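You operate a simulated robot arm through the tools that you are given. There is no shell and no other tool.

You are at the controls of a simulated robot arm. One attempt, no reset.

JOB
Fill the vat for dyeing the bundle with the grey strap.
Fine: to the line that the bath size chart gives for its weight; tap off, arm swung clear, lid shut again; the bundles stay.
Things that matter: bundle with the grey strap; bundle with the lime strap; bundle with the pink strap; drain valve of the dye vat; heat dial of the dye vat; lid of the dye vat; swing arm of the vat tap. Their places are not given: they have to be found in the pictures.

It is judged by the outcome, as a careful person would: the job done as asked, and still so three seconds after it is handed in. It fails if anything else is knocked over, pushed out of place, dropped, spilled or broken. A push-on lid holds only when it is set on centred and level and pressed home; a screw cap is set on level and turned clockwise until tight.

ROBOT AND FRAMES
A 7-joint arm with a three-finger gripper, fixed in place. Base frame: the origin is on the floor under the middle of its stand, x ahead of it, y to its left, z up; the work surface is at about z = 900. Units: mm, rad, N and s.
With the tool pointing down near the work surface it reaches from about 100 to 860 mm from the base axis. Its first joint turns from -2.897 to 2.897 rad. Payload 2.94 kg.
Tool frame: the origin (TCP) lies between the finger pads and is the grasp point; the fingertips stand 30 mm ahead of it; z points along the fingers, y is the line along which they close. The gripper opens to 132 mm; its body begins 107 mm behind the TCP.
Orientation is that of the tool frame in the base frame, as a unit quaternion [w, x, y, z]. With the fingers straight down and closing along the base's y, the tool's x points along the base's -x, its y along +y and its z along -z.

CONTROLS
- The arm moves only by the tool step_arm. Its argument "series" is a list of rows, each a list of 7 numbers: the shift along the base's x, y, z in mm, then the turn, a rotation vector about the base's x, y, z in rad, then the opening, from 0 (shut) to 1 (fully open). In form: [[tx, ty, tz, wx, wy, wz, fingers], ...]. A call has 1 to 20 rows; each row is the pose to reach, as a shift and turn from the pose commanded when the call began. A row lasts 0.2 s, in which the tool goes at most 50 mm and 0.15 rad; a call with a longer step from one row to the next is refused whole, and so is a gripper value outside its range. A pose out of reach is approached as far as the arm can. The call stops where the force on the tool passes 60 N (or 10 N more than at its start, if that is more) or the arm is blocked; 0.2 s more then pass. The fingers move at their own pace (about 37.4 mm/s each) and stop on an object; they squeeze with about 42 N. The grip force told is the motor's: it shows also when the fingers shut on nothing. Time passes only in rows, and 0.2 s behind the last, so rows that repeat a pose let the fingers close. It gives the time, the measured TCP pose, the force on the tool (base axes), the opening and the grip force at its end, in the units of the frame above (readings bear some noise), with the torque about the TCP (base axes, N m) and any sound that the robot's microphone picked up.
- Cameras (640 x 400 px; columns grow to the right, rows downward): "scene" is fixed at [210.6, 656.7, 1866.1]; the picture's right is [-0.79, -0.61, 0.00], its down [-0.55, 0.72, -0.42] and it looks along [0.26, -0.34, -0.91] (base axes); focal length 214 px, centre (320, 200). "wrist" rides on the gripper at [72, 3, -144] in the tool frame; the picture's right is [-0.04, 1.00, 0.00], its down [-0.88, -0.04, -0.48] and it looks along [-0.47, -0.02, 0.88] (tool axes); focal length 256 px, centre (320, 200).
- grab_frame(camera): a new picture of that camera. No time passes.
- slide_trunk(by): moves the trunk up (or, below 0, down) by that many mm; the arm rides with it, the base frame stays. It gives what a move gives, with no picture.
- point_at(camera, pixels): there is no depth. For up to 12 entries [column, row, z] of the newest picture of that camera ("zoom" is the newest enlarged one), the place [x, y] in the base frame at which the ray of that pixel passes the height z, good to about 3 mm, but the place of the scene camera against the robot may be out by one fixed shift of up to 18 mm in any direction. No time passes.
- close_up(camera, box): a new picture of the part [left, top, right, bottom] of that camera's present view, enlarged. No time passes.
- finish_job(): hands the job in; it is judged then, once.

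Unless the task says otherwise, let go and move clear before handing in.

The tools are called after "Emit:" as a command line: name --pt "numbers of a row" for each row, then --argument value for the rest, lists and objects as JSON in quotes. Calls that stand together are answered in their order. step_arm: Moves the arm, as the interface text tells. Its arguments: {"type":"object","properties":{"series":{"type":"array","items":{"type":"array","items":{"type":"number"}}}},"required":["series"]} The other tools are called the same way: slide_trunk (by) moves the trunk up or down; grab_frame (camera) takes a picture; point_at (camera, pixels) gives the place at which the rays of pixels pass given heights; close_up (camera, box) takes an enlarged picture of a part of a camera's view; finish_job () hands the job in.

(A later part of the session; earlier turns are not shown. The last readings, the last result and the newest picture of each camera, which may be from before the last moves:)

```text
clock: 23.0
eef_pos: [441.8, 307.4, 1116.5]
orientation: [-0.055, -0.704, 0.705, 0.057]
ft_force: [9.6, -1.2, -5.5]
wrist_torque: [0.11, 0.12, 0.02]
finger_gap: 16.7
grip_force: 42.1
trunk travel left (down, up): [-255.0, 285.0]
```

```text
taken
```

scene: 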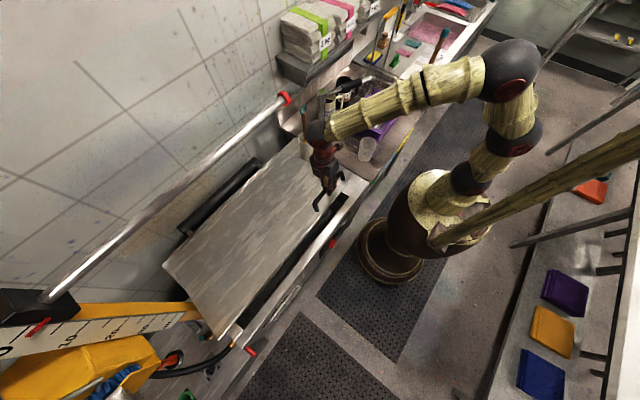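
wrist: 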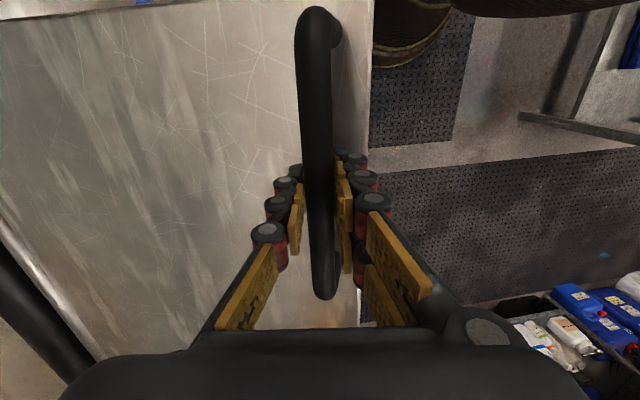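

The lid follows with small forces (x +9.6 N means the hinge radius is a bit shorter than assumed). I'll continue the corrected arc to ~40°.

Emit:
step_arm --pt "8 0 8 0 0.01 0 0" --pt "20 0 29 0 0.02 0 0" --pt "30 0 46 0 0.03 0 0" --pt "41 0 62 0 0.04 0 0" --pt "53 0 78 0 0.05 0 0" --pt "66 0 93 0 0.06 0 0" --pt "79 0 107 0 0.07 0 0" --pt "93 0 121 0 0.08 0 0"

Emit:
grab_frame --camera "scene"

Emit:
grab_frame --camera "wrist"

```text
clock: 24.2
eef_pos: [486.5, 307.5, 1187.4]
orientation: [-0.072, -0.703, 0.704, 0.072]
ft_force: [10.2, 7.2, -12.9]
wrist_torque: [0.77, 0.03, -0.58]
finger_gap: 16.4
grip_force: 42.0
trunk travel left (down, up): [-255.0, 285.0]
stopped in row 6: the force on the tool passed its limit at 92 N (the readings are from after the stop); the commanded pose is now the measured one
```

```text
taken
```

scene: 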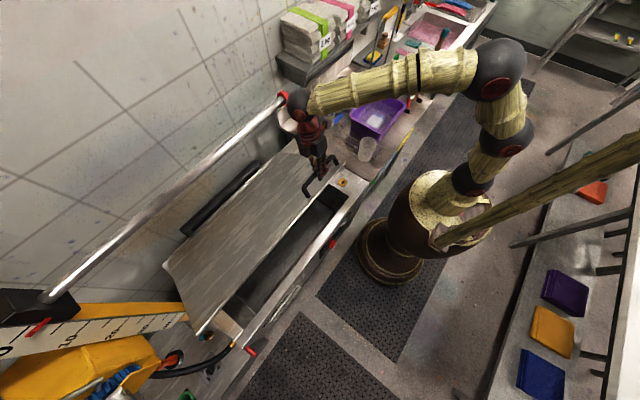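

```text
taken
```

wrist: 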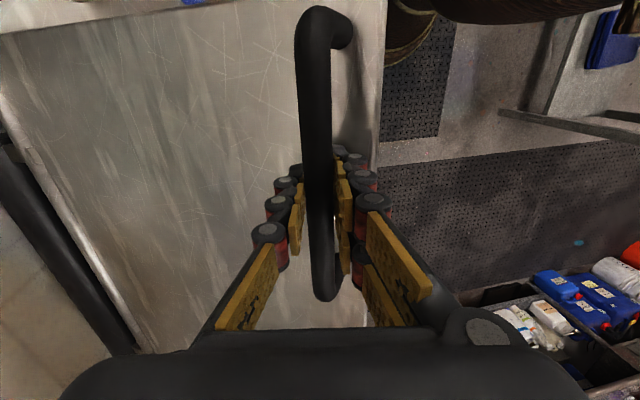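

A hard contact stopped the move at ~30°. By triangulation the chrome rail's red end cap sits at about (591,312,1449), right where my wrist now is. I'll zoom to check it before backing off.

Emit:
close_up --camera "scene" --box '[240, 60, 380, 220]'

```text
2.50 times, centred on (310, 140) of scene
```

zoom: 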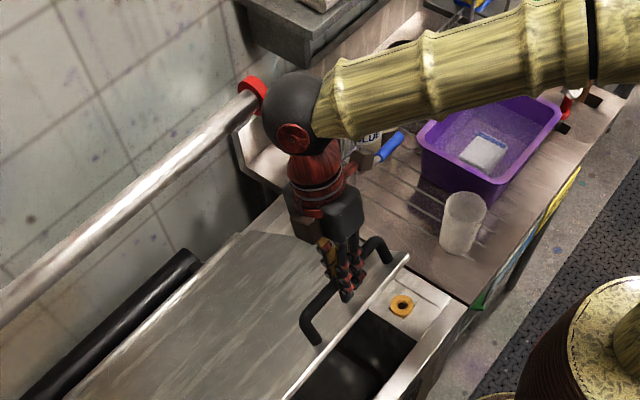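

The wrist ball is against the rail's red cap (zoom px 255,95); the rail still looks in place. I'll lower the lid back along the arc, away from the rail, to a few degrees so I can test safely whether it stays by itself.

Emit:
step_arm --pt "-12 0 -16 0 -0.015 0 0" --pt "-24 0 -34 0 -0.03 0 0" --pt "-35 0 -53 0 -0.045 0 0" --pt "-45 0 -71 0 -0.06 0 0" --pt "-54 0 -92 0 -0.075 0 0" --pt "-63 0 -113 0 -0.09 0 0" --pt "-70 0 -135 0 -0.105 0 0" --pt "-76 0 -158 0 -0.12 0 0" --pt "-82 0 -180 0 -0.14 0 0" --pt "-86 0 -190 0 -0.16 0 0" --pt "-86 0 -190 0 -0.16 0 0"

Emit:
grab_frame --camera "scene"

```text
clock: 26.6
eef_pos: [401.4, 307.2, 1000.0]
orientation: [-0.018, -0.707, 0.707, 0.014]
ft_force: [-44.2, -1.1, 5.0]
wrist_torque: [-1.06, -0.28, -0.1]
finger_gap: 16.3
grip_force: 40.2
trunk travel left (down, up): [-255.0, 285.0]
```

```text
taken
```

scene: 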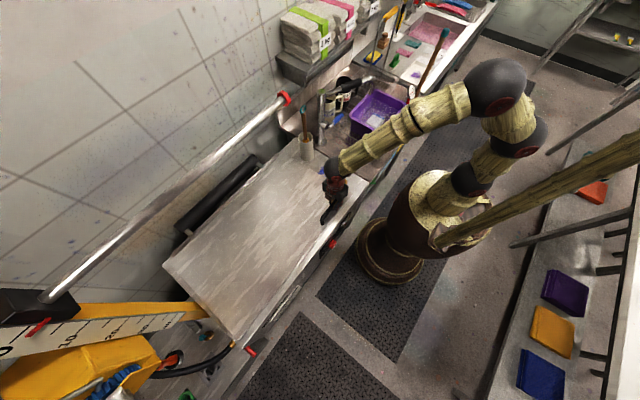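

Rail cap is back to its original pixel (286,98), so it's undisturbed. There's 44 N of sideways strain at the bar; I'll ease x slightly before releasing.

Emit:
step_arm --pt "-3 0 0 0 0 0 0" --pt "-6 0 -1 0 0 0 0" --pt "-6 0 -1 0 0 0 0"

```text
clock: 27.4
eef_pos: [401.5, 307.3, 999.3]
orientation: [0.014, 0.707, -0.707, -0.016]
ft_force: [-8.3, -12.9, 2.5]
wrist_torque: [-0.29, -0.21, 0.07]
finger_gap: 16.3
grip_force: 39.5
trunk travel left (down, up): [-255.0, 285.0]
```

Strain is relieved (−8 N). Now I open the fingers a little and see whether the lid stays.

Emit:
step_arm --pt "0 0 0 0 0 0 0.2" --pt "0 0 0 0 0 0 0.3" --pt "0 0 0 0 0 0 0.35" --pt "0 0 0 0 0 0 0.35"

Emit:
grab_frame --camera "wrist"

Emit:
close_up --camera "scene" --box '[200, 130, 400, 370]'

```text
clock: 28.4
eef_pos: [400.5, 309.8, 998.3]
orientation: [-0.017, -0.707, 0.707, 0.015]
ft_force: [-0.1, 0.0, -0.5]
wrist_torque: [0.0, -0.01, 0.03]
finger_gap: 46.0
grip_force: 0.0
trunk travel left (down, up): [-255.0, 285.0]
```

```text
taken
```

wrist: 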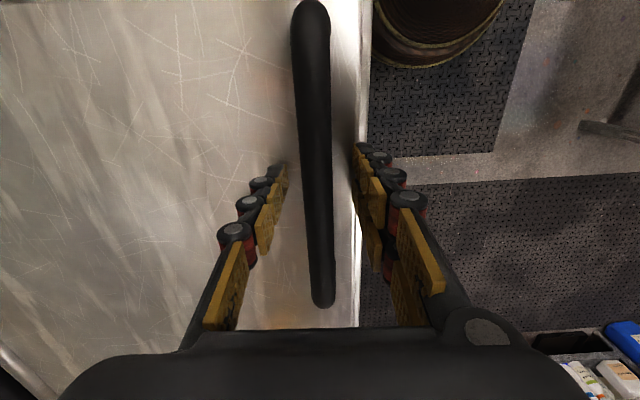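

```text
1.67 times, centred on (300, 250) of scene
```

zoom: 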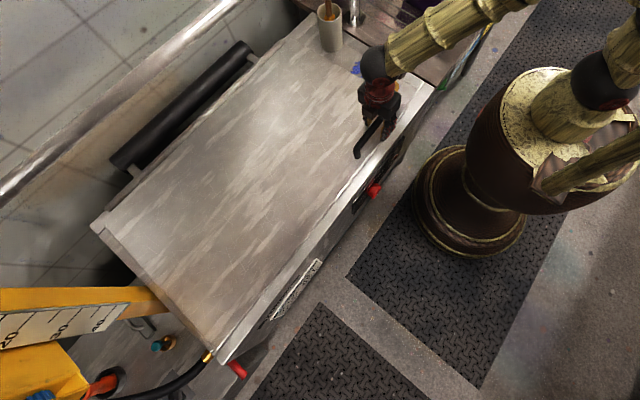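

The bar stays between the fingers at the same place, so the balanced lid holds on its own. I'll re-grip and raise it to ~21° (reached safely before), then push it on from underneath, clear of the rail.

Emit:
step_arm --pt "-2 0 0 0 0 0 0.1" --pt "-2 0 0 0 0 0 0.0" --pt "-2 0 0 0 0 0 0.0" --pt "-2 0 0 0 0 0 0.0" --pt "1 0 16 0 0.02 0 0" --pt "6 0 38 0 0.04 0 0" --pt "13 0 61 0 0.06 0 0" --pt "21 0 83 0 0.08 0 0" --pt "30 0 104 0 0.1 0 0" --pt "40 0 119 0 0.12 0 0" --pt "40 0 119 0 0.12 0 0"

Emit:
grab_frame --camera "wrist"

```text
clock: 30.8
eef_pos: [442.8, 309.0, 1115.2]
orientation: [0.059, 0.705, -0.704, -0.058]
ft_force: [10.8, 2.9, -10.0]
wrist_torque: [-0.2, 0.3, -0.05]
finger_gap: 16.5
grip_force: 39.4
trunk travel left (down, up): [-255.0, 285.0]
```

```text
taken
```

wrist: 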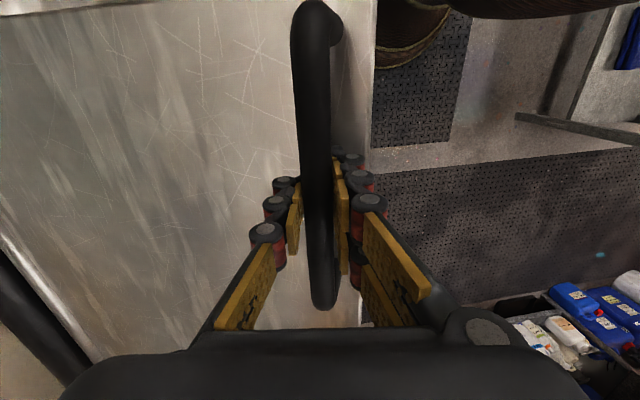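

Lid is up at ~21°, modest forces. Opening the fingers slightly to check that it holds here as well.

Emit:
step_arm --pt "0 0 0 0 0 0 0.15" --pt "0 0 0 0 0 0 0.25" --pt "0 0 0 0 0 0 0.35" --pt "0 0 0 0 0 0 0.35"

Emit:
grab_frame --camera "wrist"

Emit:
grab_frame --camera "scene"

```text
clock: 31.8
eef_pos: [442.7, 308.0, 1116.1]
orientation: [-0.059, -0.705, 0.705, 0.058]
ft_force: [0.5, -0.7, 0.2]
wrist_torque: [0.04, -0.02, 0.02]
finger_gap: 46.3
grip_force: 0.1
trunk travel left (down, up): [-255.0, 285.0]
```

```text
taken
```

wrist: 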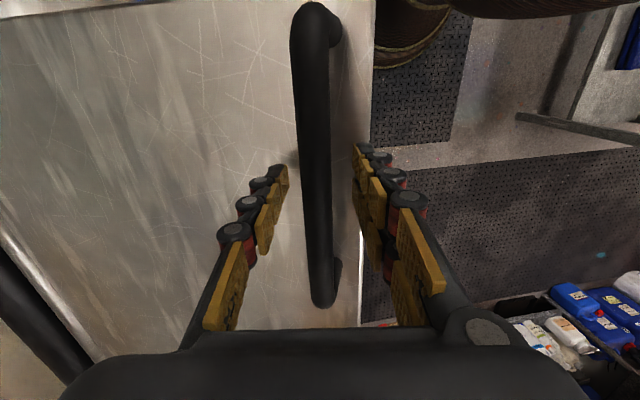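

```text
taken
```

scene: 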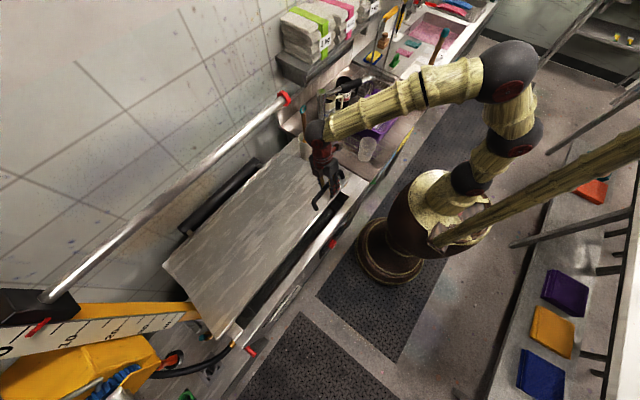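

The lid holds at 21° with the fingers open. I'll open wider, lift the hand straight off the bar, and back away toward the robot.

Emit:
step_arm --pt "0 0 0 0 0 0 0.5" --pt "0 0 0 0 -0.03 0 0.7" --pt "0 0 0 0 -0.06 0 0.8" --pt "0 0 20 0 -0.1 0 0.8" --pt "-3 0 45 0 -0.13 0 0.8" --pt "-8 0 75 0 -0.16 0 0.8" --pt "-40 0 95 0 -0.16 0 0.6" --pt "-80 0 95 0 -0.16 0 0.4" --pt "-120 0 95 0 -0.16 0 0.2"

Emit:
grab_frame --camera "scene"

```text
clock: 33.8
eef_pos: [321.2, 307.3, 1210.8]
orientation: [0.002, 0.707, -0.707, -0.001]
ft_force: [-0.4, 0.0, -0.4]
wrist_torque: [0.02, 0.01, 0.03]
finger_gap: 56.4
grip_force: 1.8
trunk travel left (down, up): [-255.0, 285.0]
```

```text
taken
```

scene: 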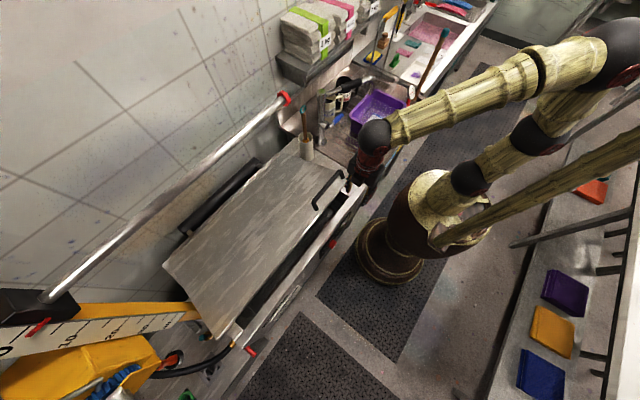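

The hand is clear; lid still propped open on its balance. Now I rotate the hand to point forward-down (30° below horizontal), fingers closed, in front of the lid.

Emit:
step_arm --pt "-2 -1 0 0.0629 -0.0629 -0.1086 0.2" --pt "-4 -2 0 0.1258 -0.1258 -0.2172 0.1" --pt "-6 -3 0 0.1887 -0.1887 -0.3258 0" --pt "-8 -4 0 0.2516 -0.2516 -0.4344 0" --pt "-10 -5 0 0.3145 -0.3145 -0.543 0" --pt "-12 -6 0 0.3774 -0.3774 -0.6516 0" --pt "-14 -7 0 0.4402 -0.4402 -0.7601 0" --pt "-16 -7 0 0.5031 -0.5031 -0.8687 0" --pt "-18 -7 0 0.566 -0.566 -0.9773 0" --pt "-20 -7 0 0.6289 -0.6289 -1.0859 0" --pt "-20 -7 0 0.6918 -0.6918 -1.1945 0" --pt "-20 -7 0 0.7547 -0.7547 -1.3031 0" --pt "-20 -7 0 0.8176 -0.8176 -1.4117 0"

Emit:
grab_frame --camera "scene"

Emit:
grab_frame --camera "wrist"

```text
clock: 36.6
eef_pos: [300.6, 301.2, 1212.8]
orientation: [0.501, 0.001, 0.865, 0.002]
ft_force: [-0.5, -0.8, 0.3]
wrist_torque: [-0.01, 0.04, 0.04]
finger_gap: 0.3
grip_force: 28.3
trunk travel left (down, up): [-255.0, 285.0]
```

```text
taken
```

scene: 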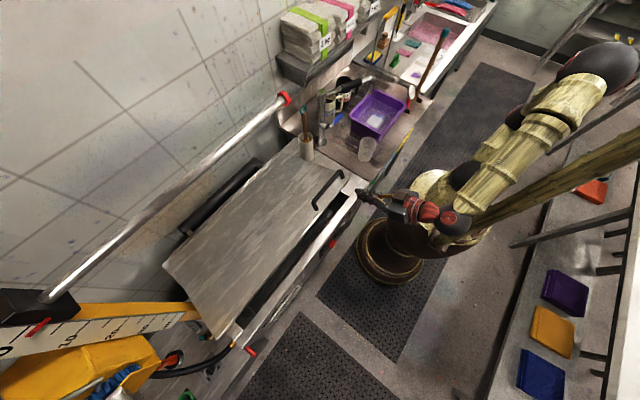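

```text
taken
```

wrist: 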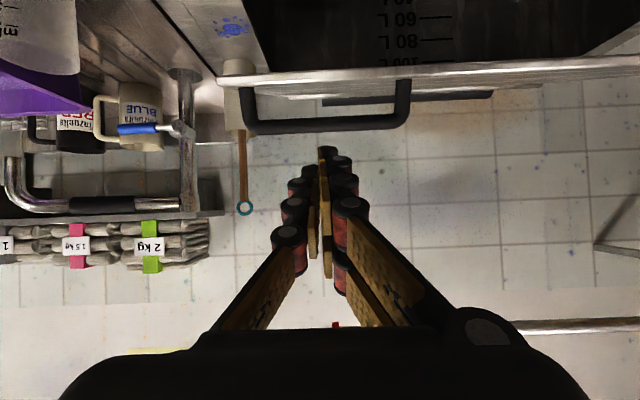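

The inside back wall carries the litre marks (40/60/80/100 L upside down at px ~(395,15–62)). Now I lower the closed fingers in front of the vat and slide them under the lid's front edge.

Emit:
step_arm --pt "-10 0 -45 0 0 0 0" --pt "-10 0 -90 0 0 0 0" --pt "-10 0 -135 0 0 0 0" --pt "-10 0 -180 0 0 0 0" --pt "-10 0 -225 0 0 0 0" --pt "-5 0 -250 0 0 0 0"

Emit:
grab_frame --camera "wrist"

Emit:
grab_frame --camera "scene"

```text
clock: 38.0
eef_pos: [295.7, 303.8, 960.4]
orientation: [0.501, -0.002, 0.865, 0.003]
ft_force: [-0.2, 0.2, 0.0]
wrist_torque: [-0.02, 0.0, -0.03]
finger_gap: 0.0
grip_force: 28.7
trunk travel left (down, up): [-255.0, 285.0]
```

```text
taken
```

wrist: 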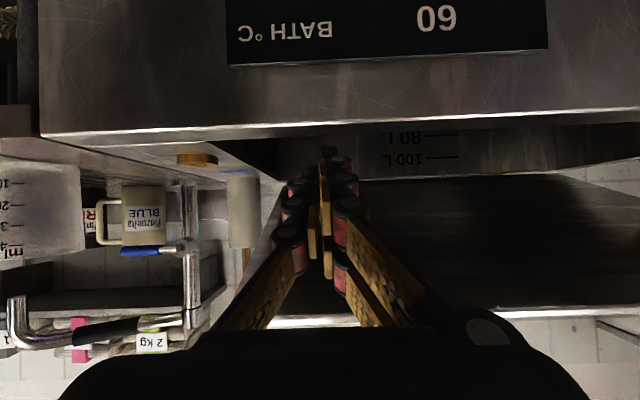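

```text
taken
```

scene: 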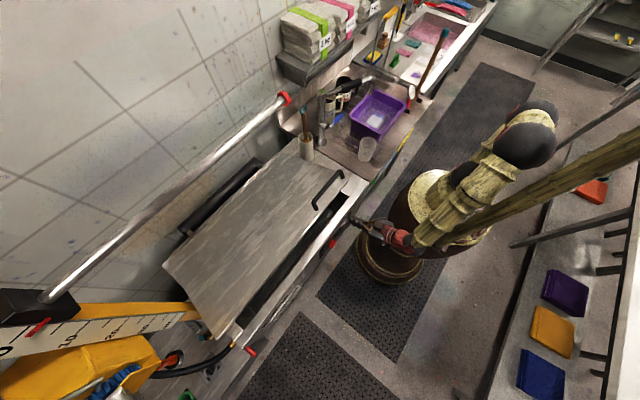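

The fingertips (px 325,150) face the gap between the rim (row ~120) and the lid's underside. Sliding forward under the lid, then lifting until contact.

Emit:
step_arm --pt "30 0 5 0 0 0 0" --pt "60 0 10 0 0 0 0" --pt "90 0 12 0 0 0 0" --pt "120 0 15 0 0 0 0" --pt "122 0 25 0 0 0 0" --pt "124 0 35 0 0 0 0"

Emit:
grab_frame --camera "wrist"

Emit:
grab_frame --camera "scene"

```text
clock: 39.4
eef_pos: [419.4, 301.0, 996.3]
orientation: [0.5, -0.002, 0.866, 0.002]
ft_force: [-0.3, -0.6, 0.1]
wrist_torque: [0.0, 0.0, -0.02]
finger_gap: 0.0
grip_force: 28.5
trunk travel left (down, up): [-255.0, 285.0]
```

```text
taken
```

wrist: 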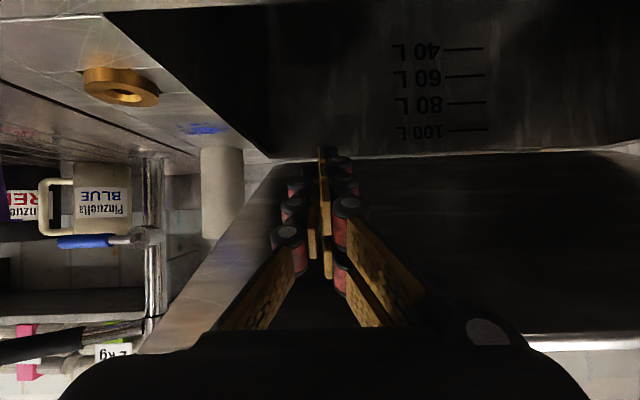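

```text
taken
```

scene: 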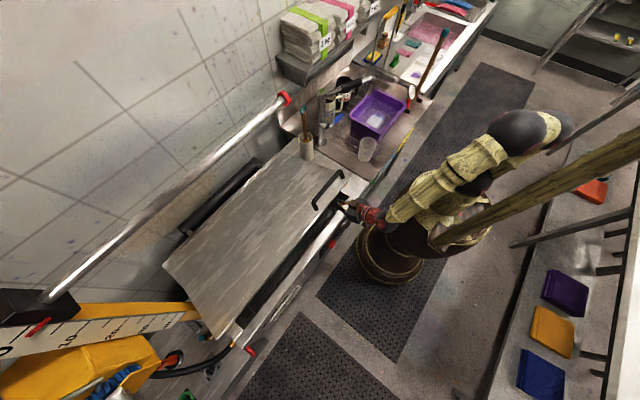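

I can read all four marks (40/60/80/100 L) on the back wall. I'll shift right to stay clear of the rail end and push the lid up from below to about 50°.

Emit:
step_arm --pt "0 -25 0 0 0 0 0" --pt "0 -50 0 0 0 0 0" --pt "8 -50 20 0 0 0 0" --pt "16 -50 40 0 0 0 0" --pt "24 -50 57 0 0 0 0" --pt "32 -50 72 0 0 0 0" --pt "45 -50 83 0 0 0 0" --pt "58 -50 94 0 0 0 0" --pt "71 -50 105 0 0 0 0" --pt "83 -50 116 0 0 0 0" --pt "96 -50 126 0 0 0 0" --pt "108 -50 137 0 0 0 0" --pt "121 -50 147 0 0 0 0" --pt "133 -50 157 0 0 0 0"

Emit:
grab_frame --camera "scene"

Emit:
grab_frame --camera "wrist"

```text
clock: 42.4
eef_pos: [553.9, 250.7, 1154.8]
orientation: [0.501, -0.001, 0.865, 0.003]
ft_force: [0.0, -0.6, 0.2]
wrist_torque: [0.02, 0.0, 0.01]
finger_gap: 0.1
grip_force: 29.0
trunk travel left (down, up): [-255.0, 285.0]
```

```text
taken
```

scene: 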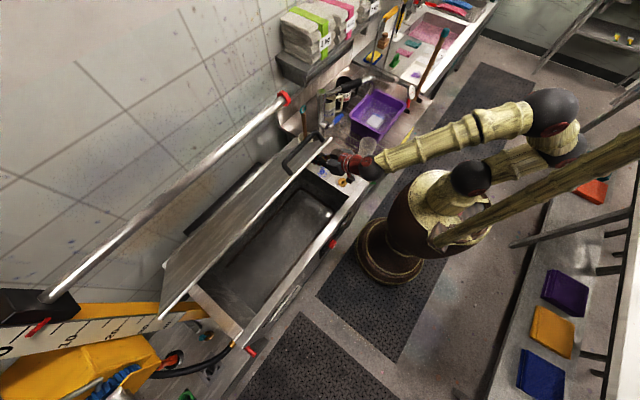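

```text
taken
```

wrist: 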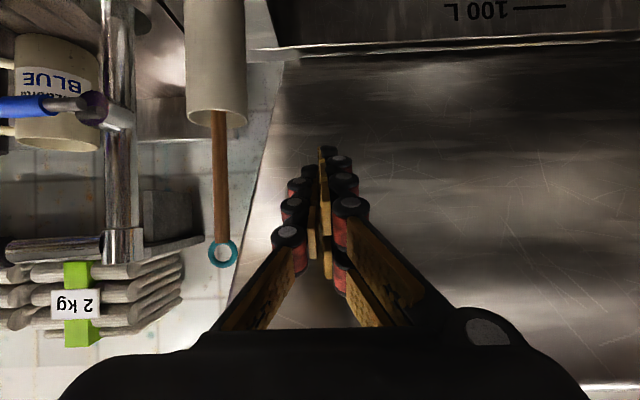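

The lid is moving up freely, and the brush (px 222,255) is well to the side of my hand. Continuing the push toward ~80°.

Emit:
step_arm --pt "13 0 7 0 0 0 0" --pt "26 0 14 0 0 0 0" --pt "40 0 21 0 0 0 0" --pt "53 0 28 0 0 0 0" --pt "66 0 36 0 0 0 0" --pt "80 0 43 0 0 0 0" --pt "93 0 50 0 0 0 0" --pt "106 0 57 0 0 0 0" --pt "120 0 62 0 0 0 0" --pt "134 0 67 0 0 0 0"

Emit:
grab_frame --camera "scene"

Emit:
grab_frame --camera "wrist"

```text
clock: 44.6
eef_pos: [687.2, 250.8, 1219.8]
orientation: [0.5, -0.001, 0.866, 0.001]
ft_force: [0.5, 0.1, 0.5]
wrist_torque: [-0.01, -0.02, -0.02]
finger_gap: 0.1
grip_force: 28.5
trunk travel left (down, up): [-255.0, 285.0]
```

```text
taken
```

scene: 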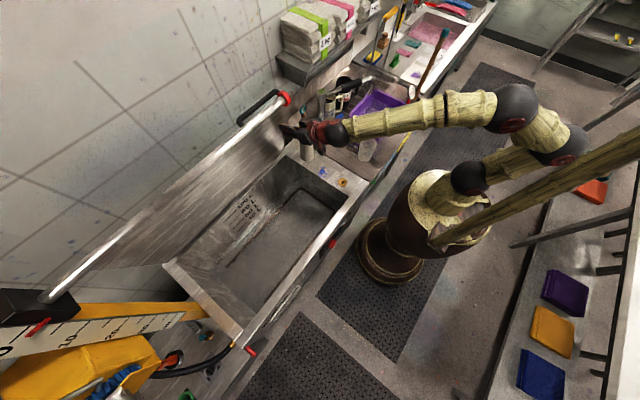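

```text
taken
```

wrist: 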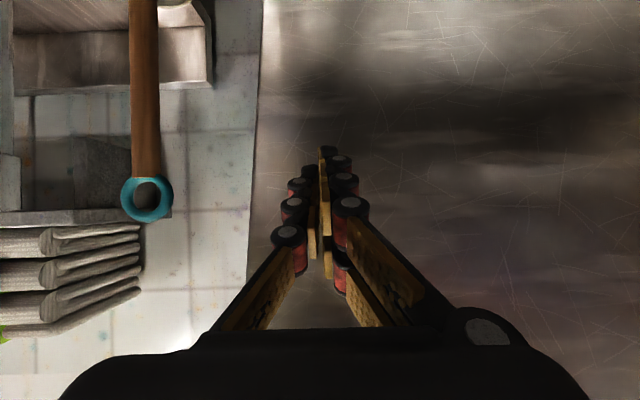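

The lid now stands fully up (scene: its edge lies along the rail, handle behind it), with no force on the fingers. I'll draw straight back and check that it stays.

Emit:
step_arm --pt "-20 0 0 0 0 0 0" --pt "-60 0 0 0 0 0 0" --pt "-100 0 0 0 0 0 0" --pt "-140 0 0 0 0 0 0" --pt "-180 0 0 0 0 0 0" --pt "-220 0 0 0 0 0 0" --pt "-260 0 0 0 0 0 0" --pt "-300 0 0 0 0 0 0"

Emit:
grab_frame --camera "scene"

Emit:
grab_frame --camera "wrist"

Emit:
close_up --camera "scene" --box '[160, 140, 370, 330]'

```text
clock: 46.4
eef_pos: [385.9, 250.1, 1220.3]
orientation: [0.5, -0.001, 0.866, 0.002]
ft_force: [-0.5, 0.3, -0.6]
wrist_torque: [0.01, -0.03, 0.0]
finger_gap: 0.0
grip_force: 28.8
trunk travel left (down, up): [-255.0, 285.0]
```

```text
taken
```

scene: 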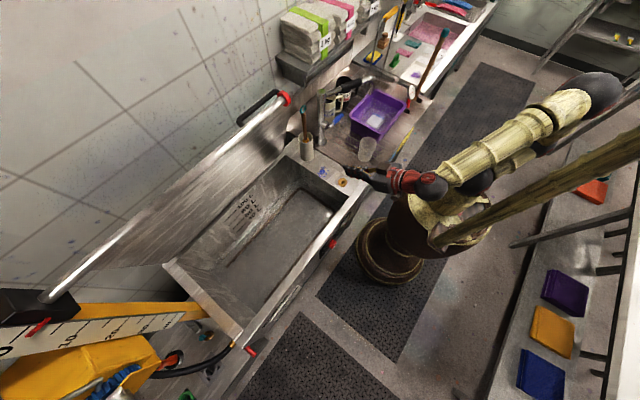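

```text
taken
```

wrist: 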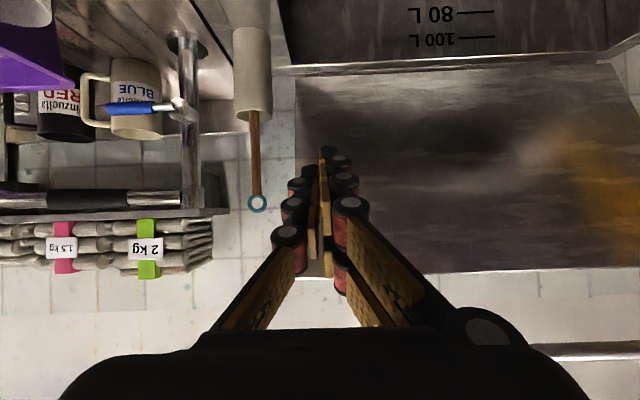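

```text
2.11 times, centred on (265, 235) of scene
```

zoom: 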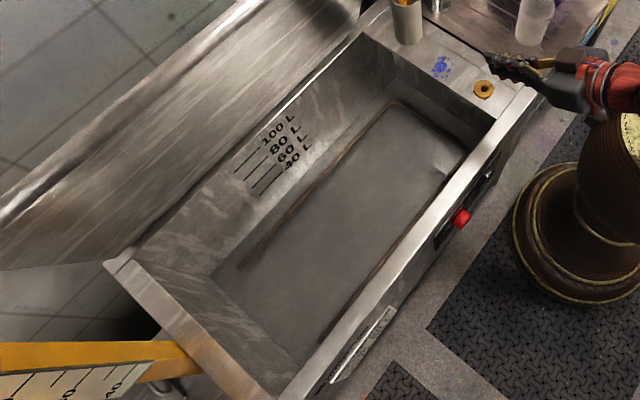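

The lid stays open by itself, the vat is empty, and the marks are visible in the scene (zoom px ~(275,150)). Next I measure the vat opening's right edge and the tap geometry.

Emit:
point_at --camera "zoom" --pixels '[[365, 37, 900], [493, 122, 900], [130, 262, 900], [290, 385, 900], [400, 103, 600], [240, 265, 600], [295, 160, 650], [484, 90, 905]]'

Emit:
close_up --camera "wrist" --box '[0, 20, 300, 230]'

Emit:
close_up --camera "scene" --box '[280, 60, 420, 170]'

```text
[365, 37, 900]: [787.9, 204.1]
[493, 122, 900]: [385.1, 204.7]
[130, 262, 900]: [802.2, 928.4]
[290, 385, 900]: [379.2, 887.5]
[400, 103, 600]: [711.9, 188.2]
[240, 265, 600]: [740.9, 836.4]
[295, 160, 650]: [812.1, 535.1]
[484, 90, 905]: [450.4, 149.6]
```

```text
1.90 times, centred on (150, 125) of wrist
```

zoom: 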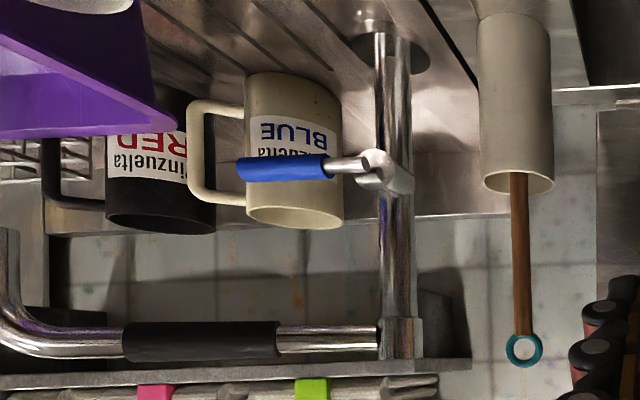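

```text
3.64 times, centred on (350, 115) of scene
```

zoom: 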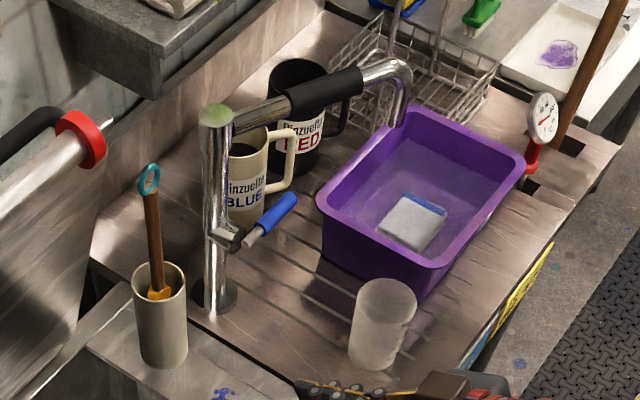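

The vat opening runs y≈204–930, x≈385–790; the spout radius (~260 mm) reaches it if the arm points at azimuth ~112°, just short of the brush at azimuth ~95°. I'll bring the hand upright and over toward the tap's far side to push the swing arm round.

Emit:
step_arm --pt "12 -44 11 0 0.105 0 0" --pt "24 -88 22 0 0.21 0 0" --pt "36 -132 33 0 0.314 0 0" --pt "48 -176 44 0 0.419 0 0" --pt "60 -220 55 0 0.524 0 0" --pt "72 -264 66 0 0.628 0 0" --pt "84 -308 77 0 0.733 0 0" --pt "96 -352 88 0 0.838 0 0" --pt "108 -396 99 0 0.942 0 0" --pt "120 -440 110 0 1.047 0 0"

Emit:
grab_frame --camera "wrist"

Emit:
grab_frame --camera "scene"

```text
clock: 48.6
eef_pos: [508.9, -190.8, 1331.6]
orientation: [0.0, 0.0, 1.0, 0.003]
ft_force: [0.8, -0.8, -0.7]
wrist_torque: [0.06, 0.04, 0.02]
finger_gap: 0.0
grip_force: 29.1
trunk travel left (down, up): [-255.0, 285.0]
```

```text
taken
```

wrist: 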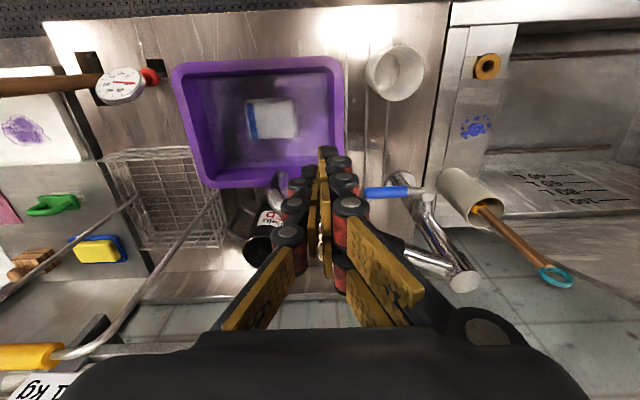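

```text
taken
```

scene: 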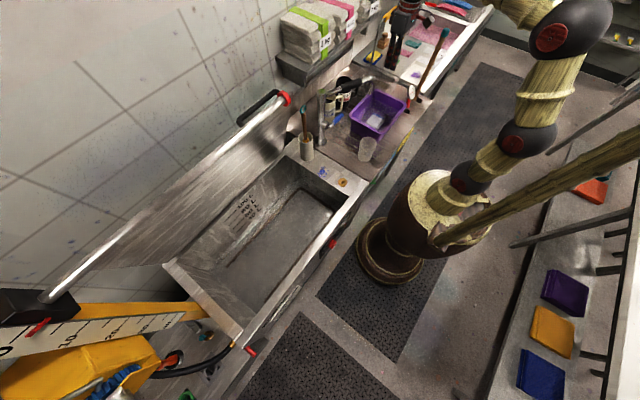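

The hand is upright at (509,-191,1331). The bundles' labels stand near x≈820, z≈1307, so I'll approach cautiously to (697,-199), behind the swing arm, still above it, and look.

Emit:
step_arm --pt "40 -2 0 0 0 0 0" --pt "80 -4 0 0 0 0 0" --pt "120 -6 0 0 0 0 0" --pt "155 -8 0 0 0 0 0" --pt "188 -8 0 0 0 0 0"

Emit:
grab_frame --camera "wrist"

Emit:
close_up --camera "scene" --box '[260, 0, 420, 160]'

```text
clock: 49.8
eef_pos: [694.9, -198.7, 1332.4]
orientation: [0.001, 0.0, 1.0, 0.003]
ft_force: [-0.4, -0.1, 0.1]
wrist_torque: [0.04, 0.0, 0.01]
finger_gap: 0.0
grip_force: 29.1
trunk travel left (down, up): [-255.0, 285.0]
```

```text
taken
```

wrist: 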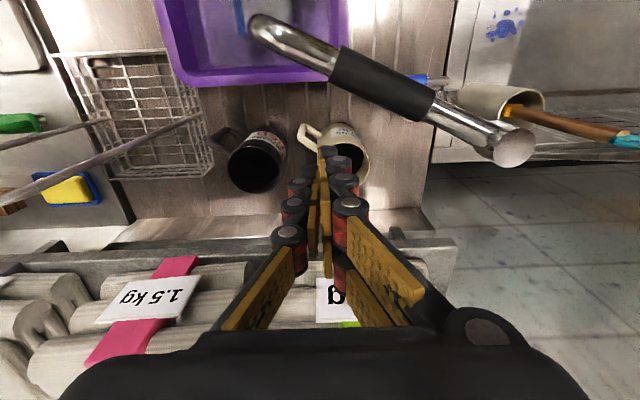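

```text
2.50 times, centred on (340, 80) of scene
```

zoom: 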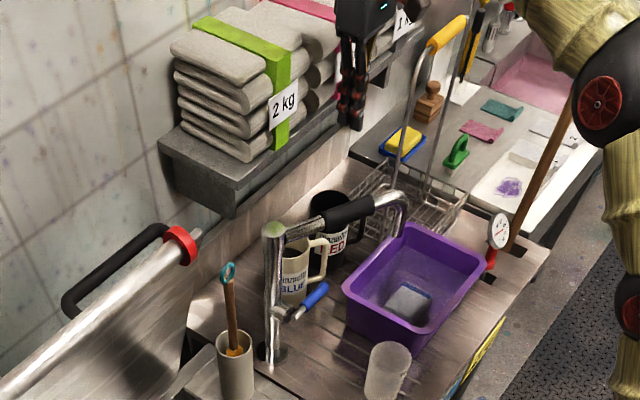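

Clear view: the arm runs from the column top (px 513,147) to the spout bend (262,25), the shelf front is well behind (x≈848), and my fingers are ~73 mm behind the arm. Descending to arm height.

Emit:
step_arm --pt "2 0 -35 0 0 0 0" --pt "2 0 -70 0 0 0 0" --pt "2 0 -105 0 0 0 0" --pt "2 0 -137 0 0 0 0"

Emit:
grab_frame --camera "wrist"

Emit:
close_up --camera "scene" --box '[280, 20, 440, 140]'

```text
clock: 50.8
eef_pos: [696.7, -197.6, 1192.9]
orientation: [0.002, 0.001, 1.0, 0.003]
ft_force: [0.4, -0.7, -0.2]
wrist_torque: [-0.02, -0.03, 0.03]
finger_gap: 0.2
grip_force: 28.6
trunk travel left (down, up): [-255.0, 285.0]
```

```text
taken
```

wrist: 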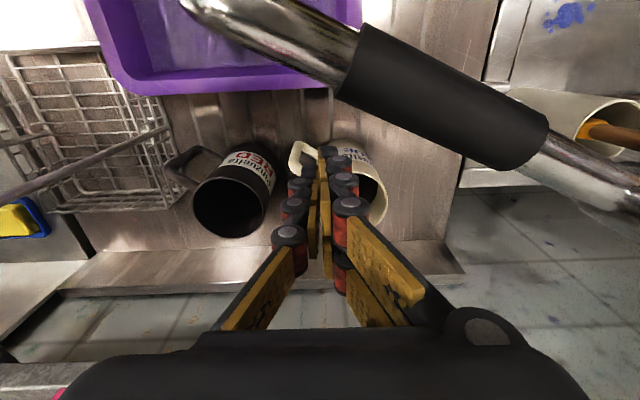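

```text
3.33 times, centred on (360, 80) of scene
```

zoom: 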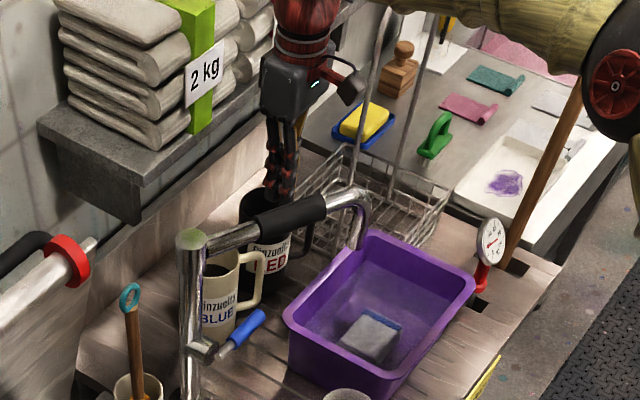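

Fingers are at arm height behind the arm. Before pushing, I'll check the spout outlet's height against the purple tub's rim.

Emit:
close_up --camera "scene" --box '[340, 60, 420, 120]'

Emit:
close_up --camera "wrist" --box '[80, 0, 400, 120]'

```text
6.67 times, centred on (380, 90) of scene
```

zoom: 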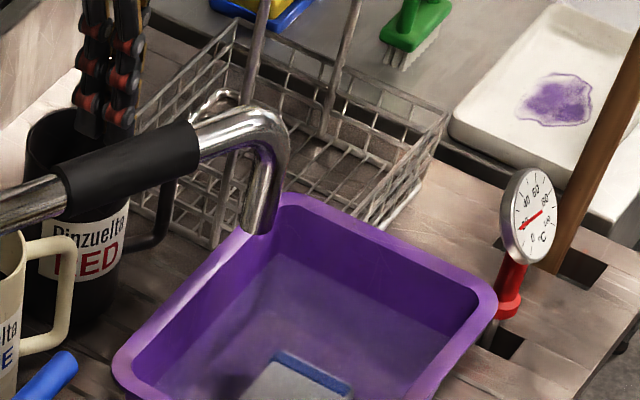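

```text
2.00 times, centred on (240, 60) of wrist
```

zoom: 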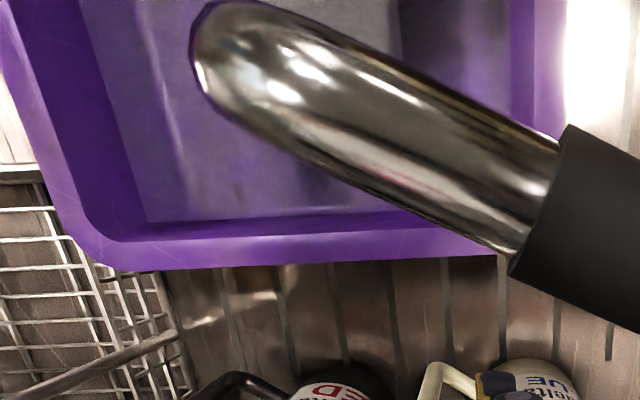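

The outlet ends at z≈1100, well above the tub rim (z≈980) and beaker (~1010). I'll push the arm round in a slow circle about the column (711,2) toward the robot side.

Emit:
step_arm --pt "-20.7 3 0 0 0 0 0" --pt "-41 7.7 0 0 0 0 0" --pt "-61 14.6 0 0 0 0 0" --pt "-80 23.4 0 0 0 0 0" --pt "-97.8 34.2 0 0 0 0 0" --pt "-114.6 46.8 0 0 0 0 0" --pt "-130 61 0 0 0 0 0" --pt "-143.6 77 0 0 0 0 0"

Emit:
grab_frame --camera "wrist"

Emit:
close_up --camera "scene" --box '[280, 40, 440, 160]'

```text
clock: 52.6
eef_pos: [552.2, -119.3, 1193.8]
orientation: [0.001, 0.001, 1.0, 0.003]
ft_force: [-0.7, -0.1, -0.4]
wrist_torque: [0.0, 0.03, 0.0]
finger_gap: 0.0
grip_force: 28.2
trunk travel left (down, up): [-255.0, 285.0]
```

```text
taken
```

wrist: 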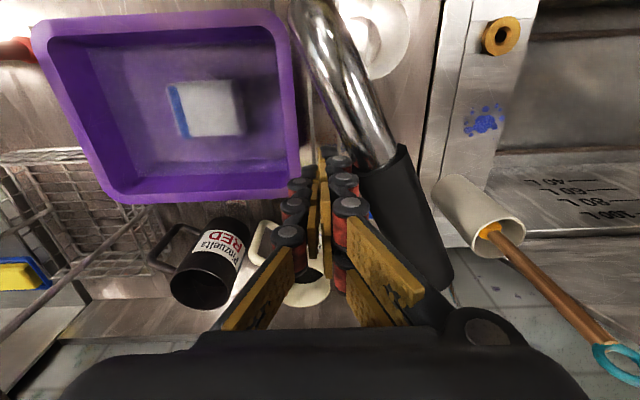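

```text
3.33 times, centred on (360, 100) of scene
```

zoom: 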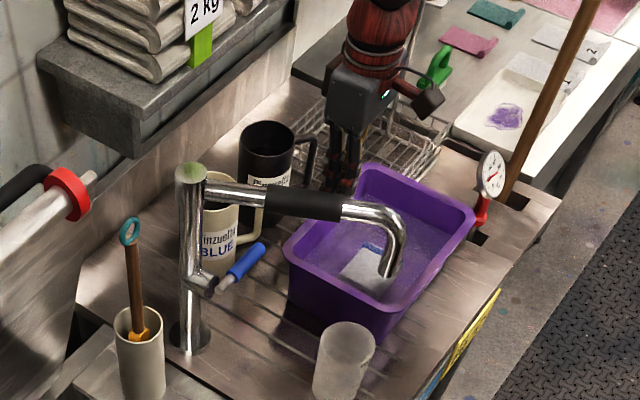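

The arm swings freely and stays where left; the lever doesn't turn with it. Continuing round to about azimuth 135°, then I'll check.

Emit:
step_arm --pt "-12 17.1 0 0 0 0 0" --pt "-22.2 35.4 0 0 0 0 0" --pt "-30.3 54.7 0 0 0 0 0" --pt "-36.5 74.7 0 0 0 0 0" --pt "-40.5 95.3 0 0 0 0 0" --pt "-42.3 116.1 0 0 0 0 0" --pt "-41.9 137.1 0 0 0 0 0" --pt "-39.4 157.8 0 0 0 0 0" --pt "-34.7 178.2 0 0 0 0 0" --pt "-27.8 198 0 0 0 0 0" --pt "-19 217 0 0 0 0 0"

Emit:
grab_frame --camera "wrist"

Emit:
close_up --camera "scene" --box '[250, 60, 410, 220]'

```text
clock: 55.0
eef_pos: [534.8, 97.6, 1193.5]
orientation: [0.001, 0.0, 1.0, 0.002]
ft_force: [-0.6, 0.7, -0.3]
wrist_torque: [-0.01, 0.01, -0.01]
finger_gap: 0.0
grip_force: 28.5
trunk travel left (down, up): [-255.0, 285.0]
```

```text
taken
```

wrist: 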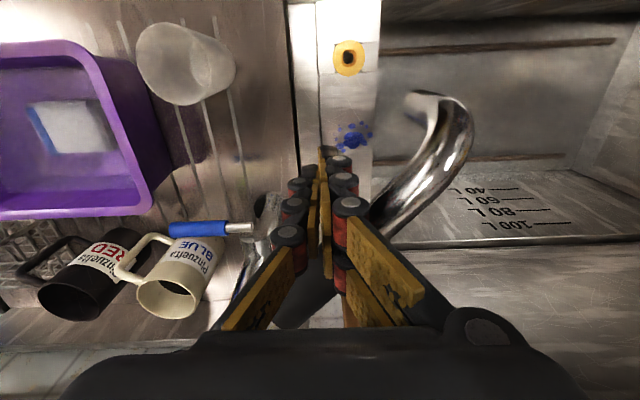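

```text
2.50 times, centred on (330, 140) of scene
```

zoom: 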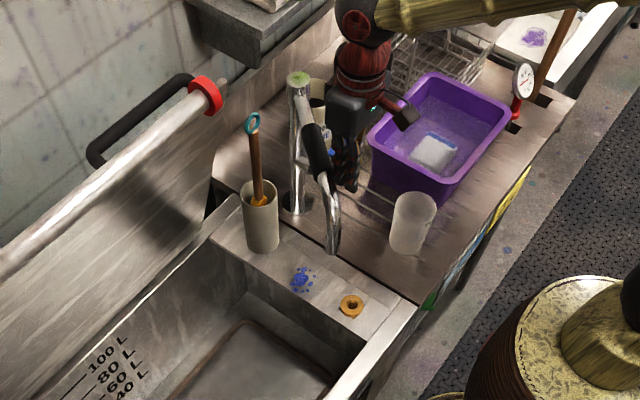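

Arm is now at azimuth ~143°; the vat's inner edge measures y≈190. I'll push gently to about 117°, stopping short of the brush.

Emit:
step_arm --pt "5.4 9.5 0 0 0 0 0" --pt "10.8 17.9 0 0 0 0 0" --pt "17.1 26.5 0 0 0 0 0" --pt "23.4 34.7 0 0 0 0 0" --pt "30.5 42.5 0 0 0 0 0" --pt "37.7 50 0 0 0 0 0" --pt "43 54.8 0 0 0 0 0" --pt "48 59.2 0 0 0 0 0" --pt "48 59.2 0 0 0 0 0"

Emit:
grab_frame --camera "wrist"

Emit:
close_up --camera "scene" --box '[250, 60, 410, 220]'

```text
clock: 57.0
eef_pos: [581.3, 155.0, 1194.4]
orientation: [0.002, 0.0, 1.0, 0.002]
ft_force: [-0.3, -0.2, 0.3]
wrist_torque: [0.03, 0.0, 0.02]
finger_gap: 0.0
grip_force: 28.3
trunk travel left (down, up): [-255.0, 285.0]
```

```text
taken
```

wrist: 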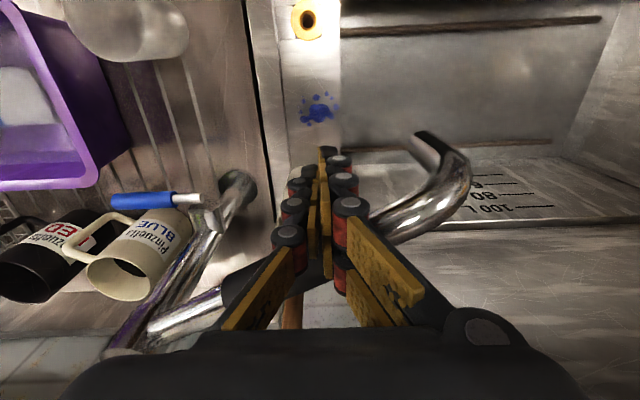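

```text
2.50 times, centred on (330, 140) of scene
```

zoom: 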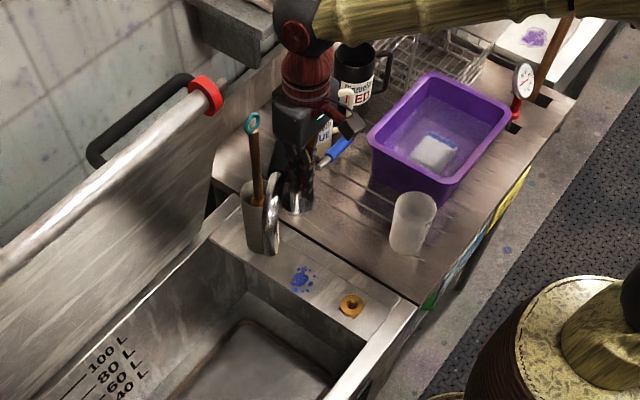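

The spout outlet now measures about (580,249,1100), ~55 mm inside the vat's edge (y≈190), and the arm is well short of the brush. I'll back the hand off and look at the blue lever.

Emit:
step_arm --pt "-25 -15 0 0 0 0 0" --pt "-60 -40 0 0 0 0 0" --pt "-80 -75 25 0 0 0 0" --pt "-100 -110 55 0 0 0 0" --pt "-120 -145 80 0 0 0 0" --pt "-131 -180 95 0 0 0 0" --pt "-131 -215 95 0 0 0 0"

Emit:
grab_frame --camera "wrist"

Emit:
close_up --camera "wrist" --box '[230, 130, 430, 255]'

Emit:
close_up --camera "scene" --box '[290, 80, 370, 160]'

```text
refused: row 4 steps farther than a row can; nothing moved
```

```text
taken
```

wrist: 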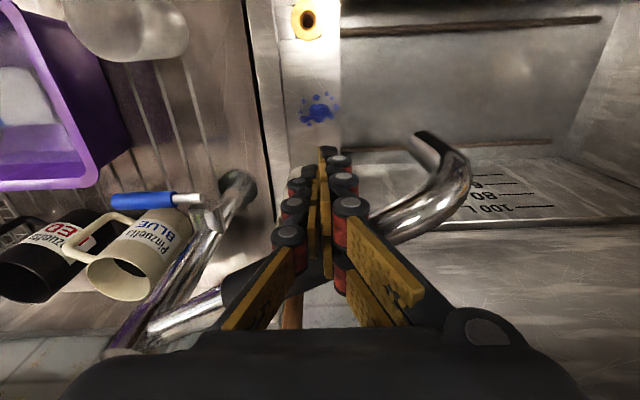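

```text
3.20 times, centred on (330, 192) of wrist
```

zoom: 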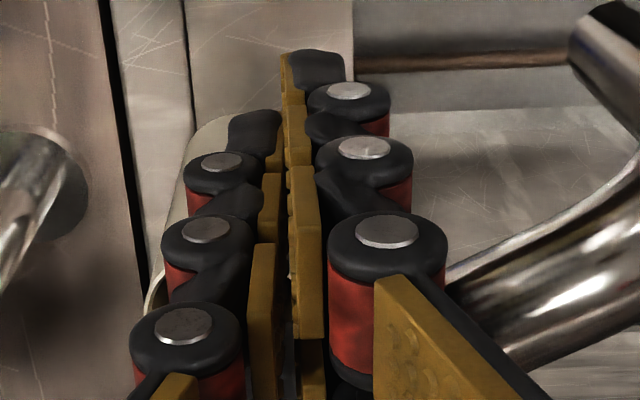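

```text
5.00 times, centred on (330, 120) of scene
```

zoom: 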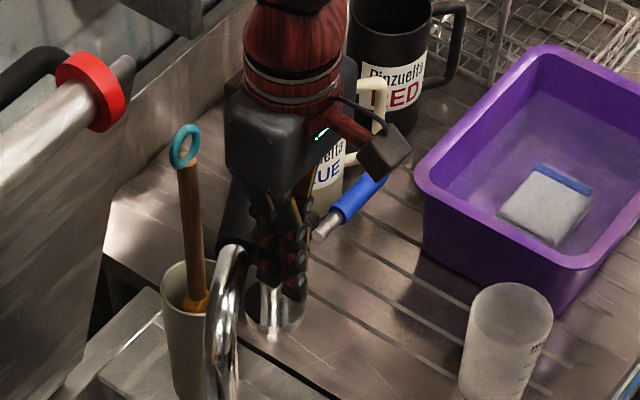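

That move was refused for an over-long step and nothing moved; I'll resend with shorter steps.

Emit:
step_arm --pt "-25 -15 0 0 0 0 0" --pt "-55 -38 0 0 0 0 0" --pt "-75 -65 25 0 0 0 0" --pt "-93 -93 50 0 0 0 0" --pt "-110 -123 75 0 0 0 0" --pt "-125 -155 95 0 0 0 0" --pt "-131 -190 95 0 0 0 0" --pt "-131 -215 95 0 0 0 0"

Emit:
grab_frame --camera "wrist"

Emit:
close_up --camera "wrist" --box '[230, 130, 430, 255]'

Emit:
close_up --camera "scene" --box '[290, 80, 370, 160]'

```text
clock: 58.8
eef_pos: [450.5, -57.8, 1289.0]
orientation: [0.002, 0.0, 1.0, 0.003]
ft_force: [-0.7, 0.1, -0.2]
wrist_torque: [0.01, 0.03, 0.04]
finger_gap: 0.1
grip_force: 28.8
trunk travel left (down, up): [-255.0, 285.0]
```

```text
taken
```

wrist: 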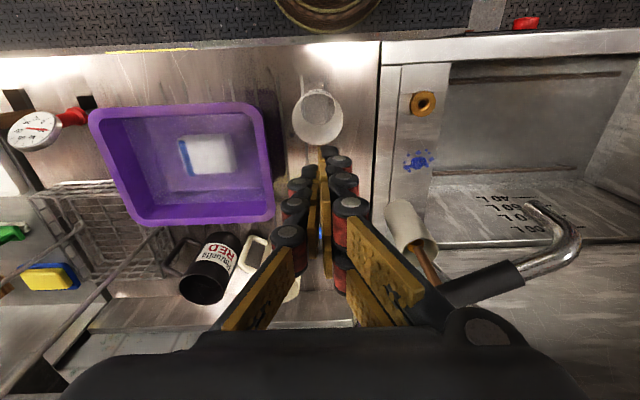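

```text
3.20 times, centred on (330, 192) of wrist
```

zoom: 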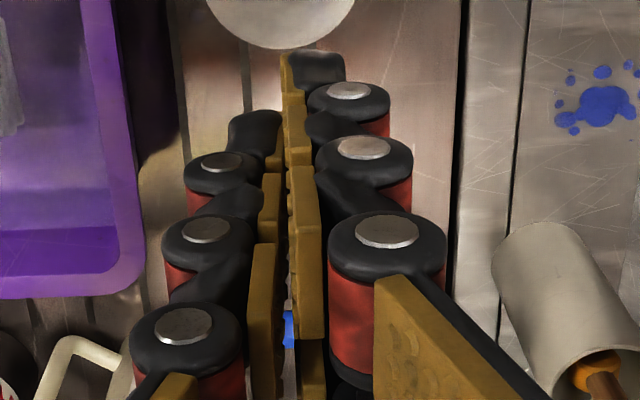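

```text
5.00 times, centred on (330, 120) of scene
```

zoom: 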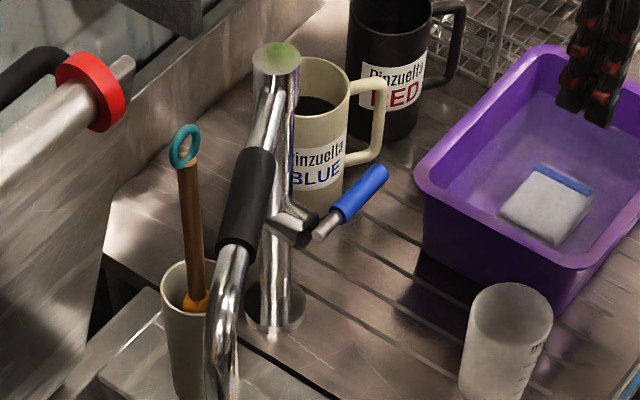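

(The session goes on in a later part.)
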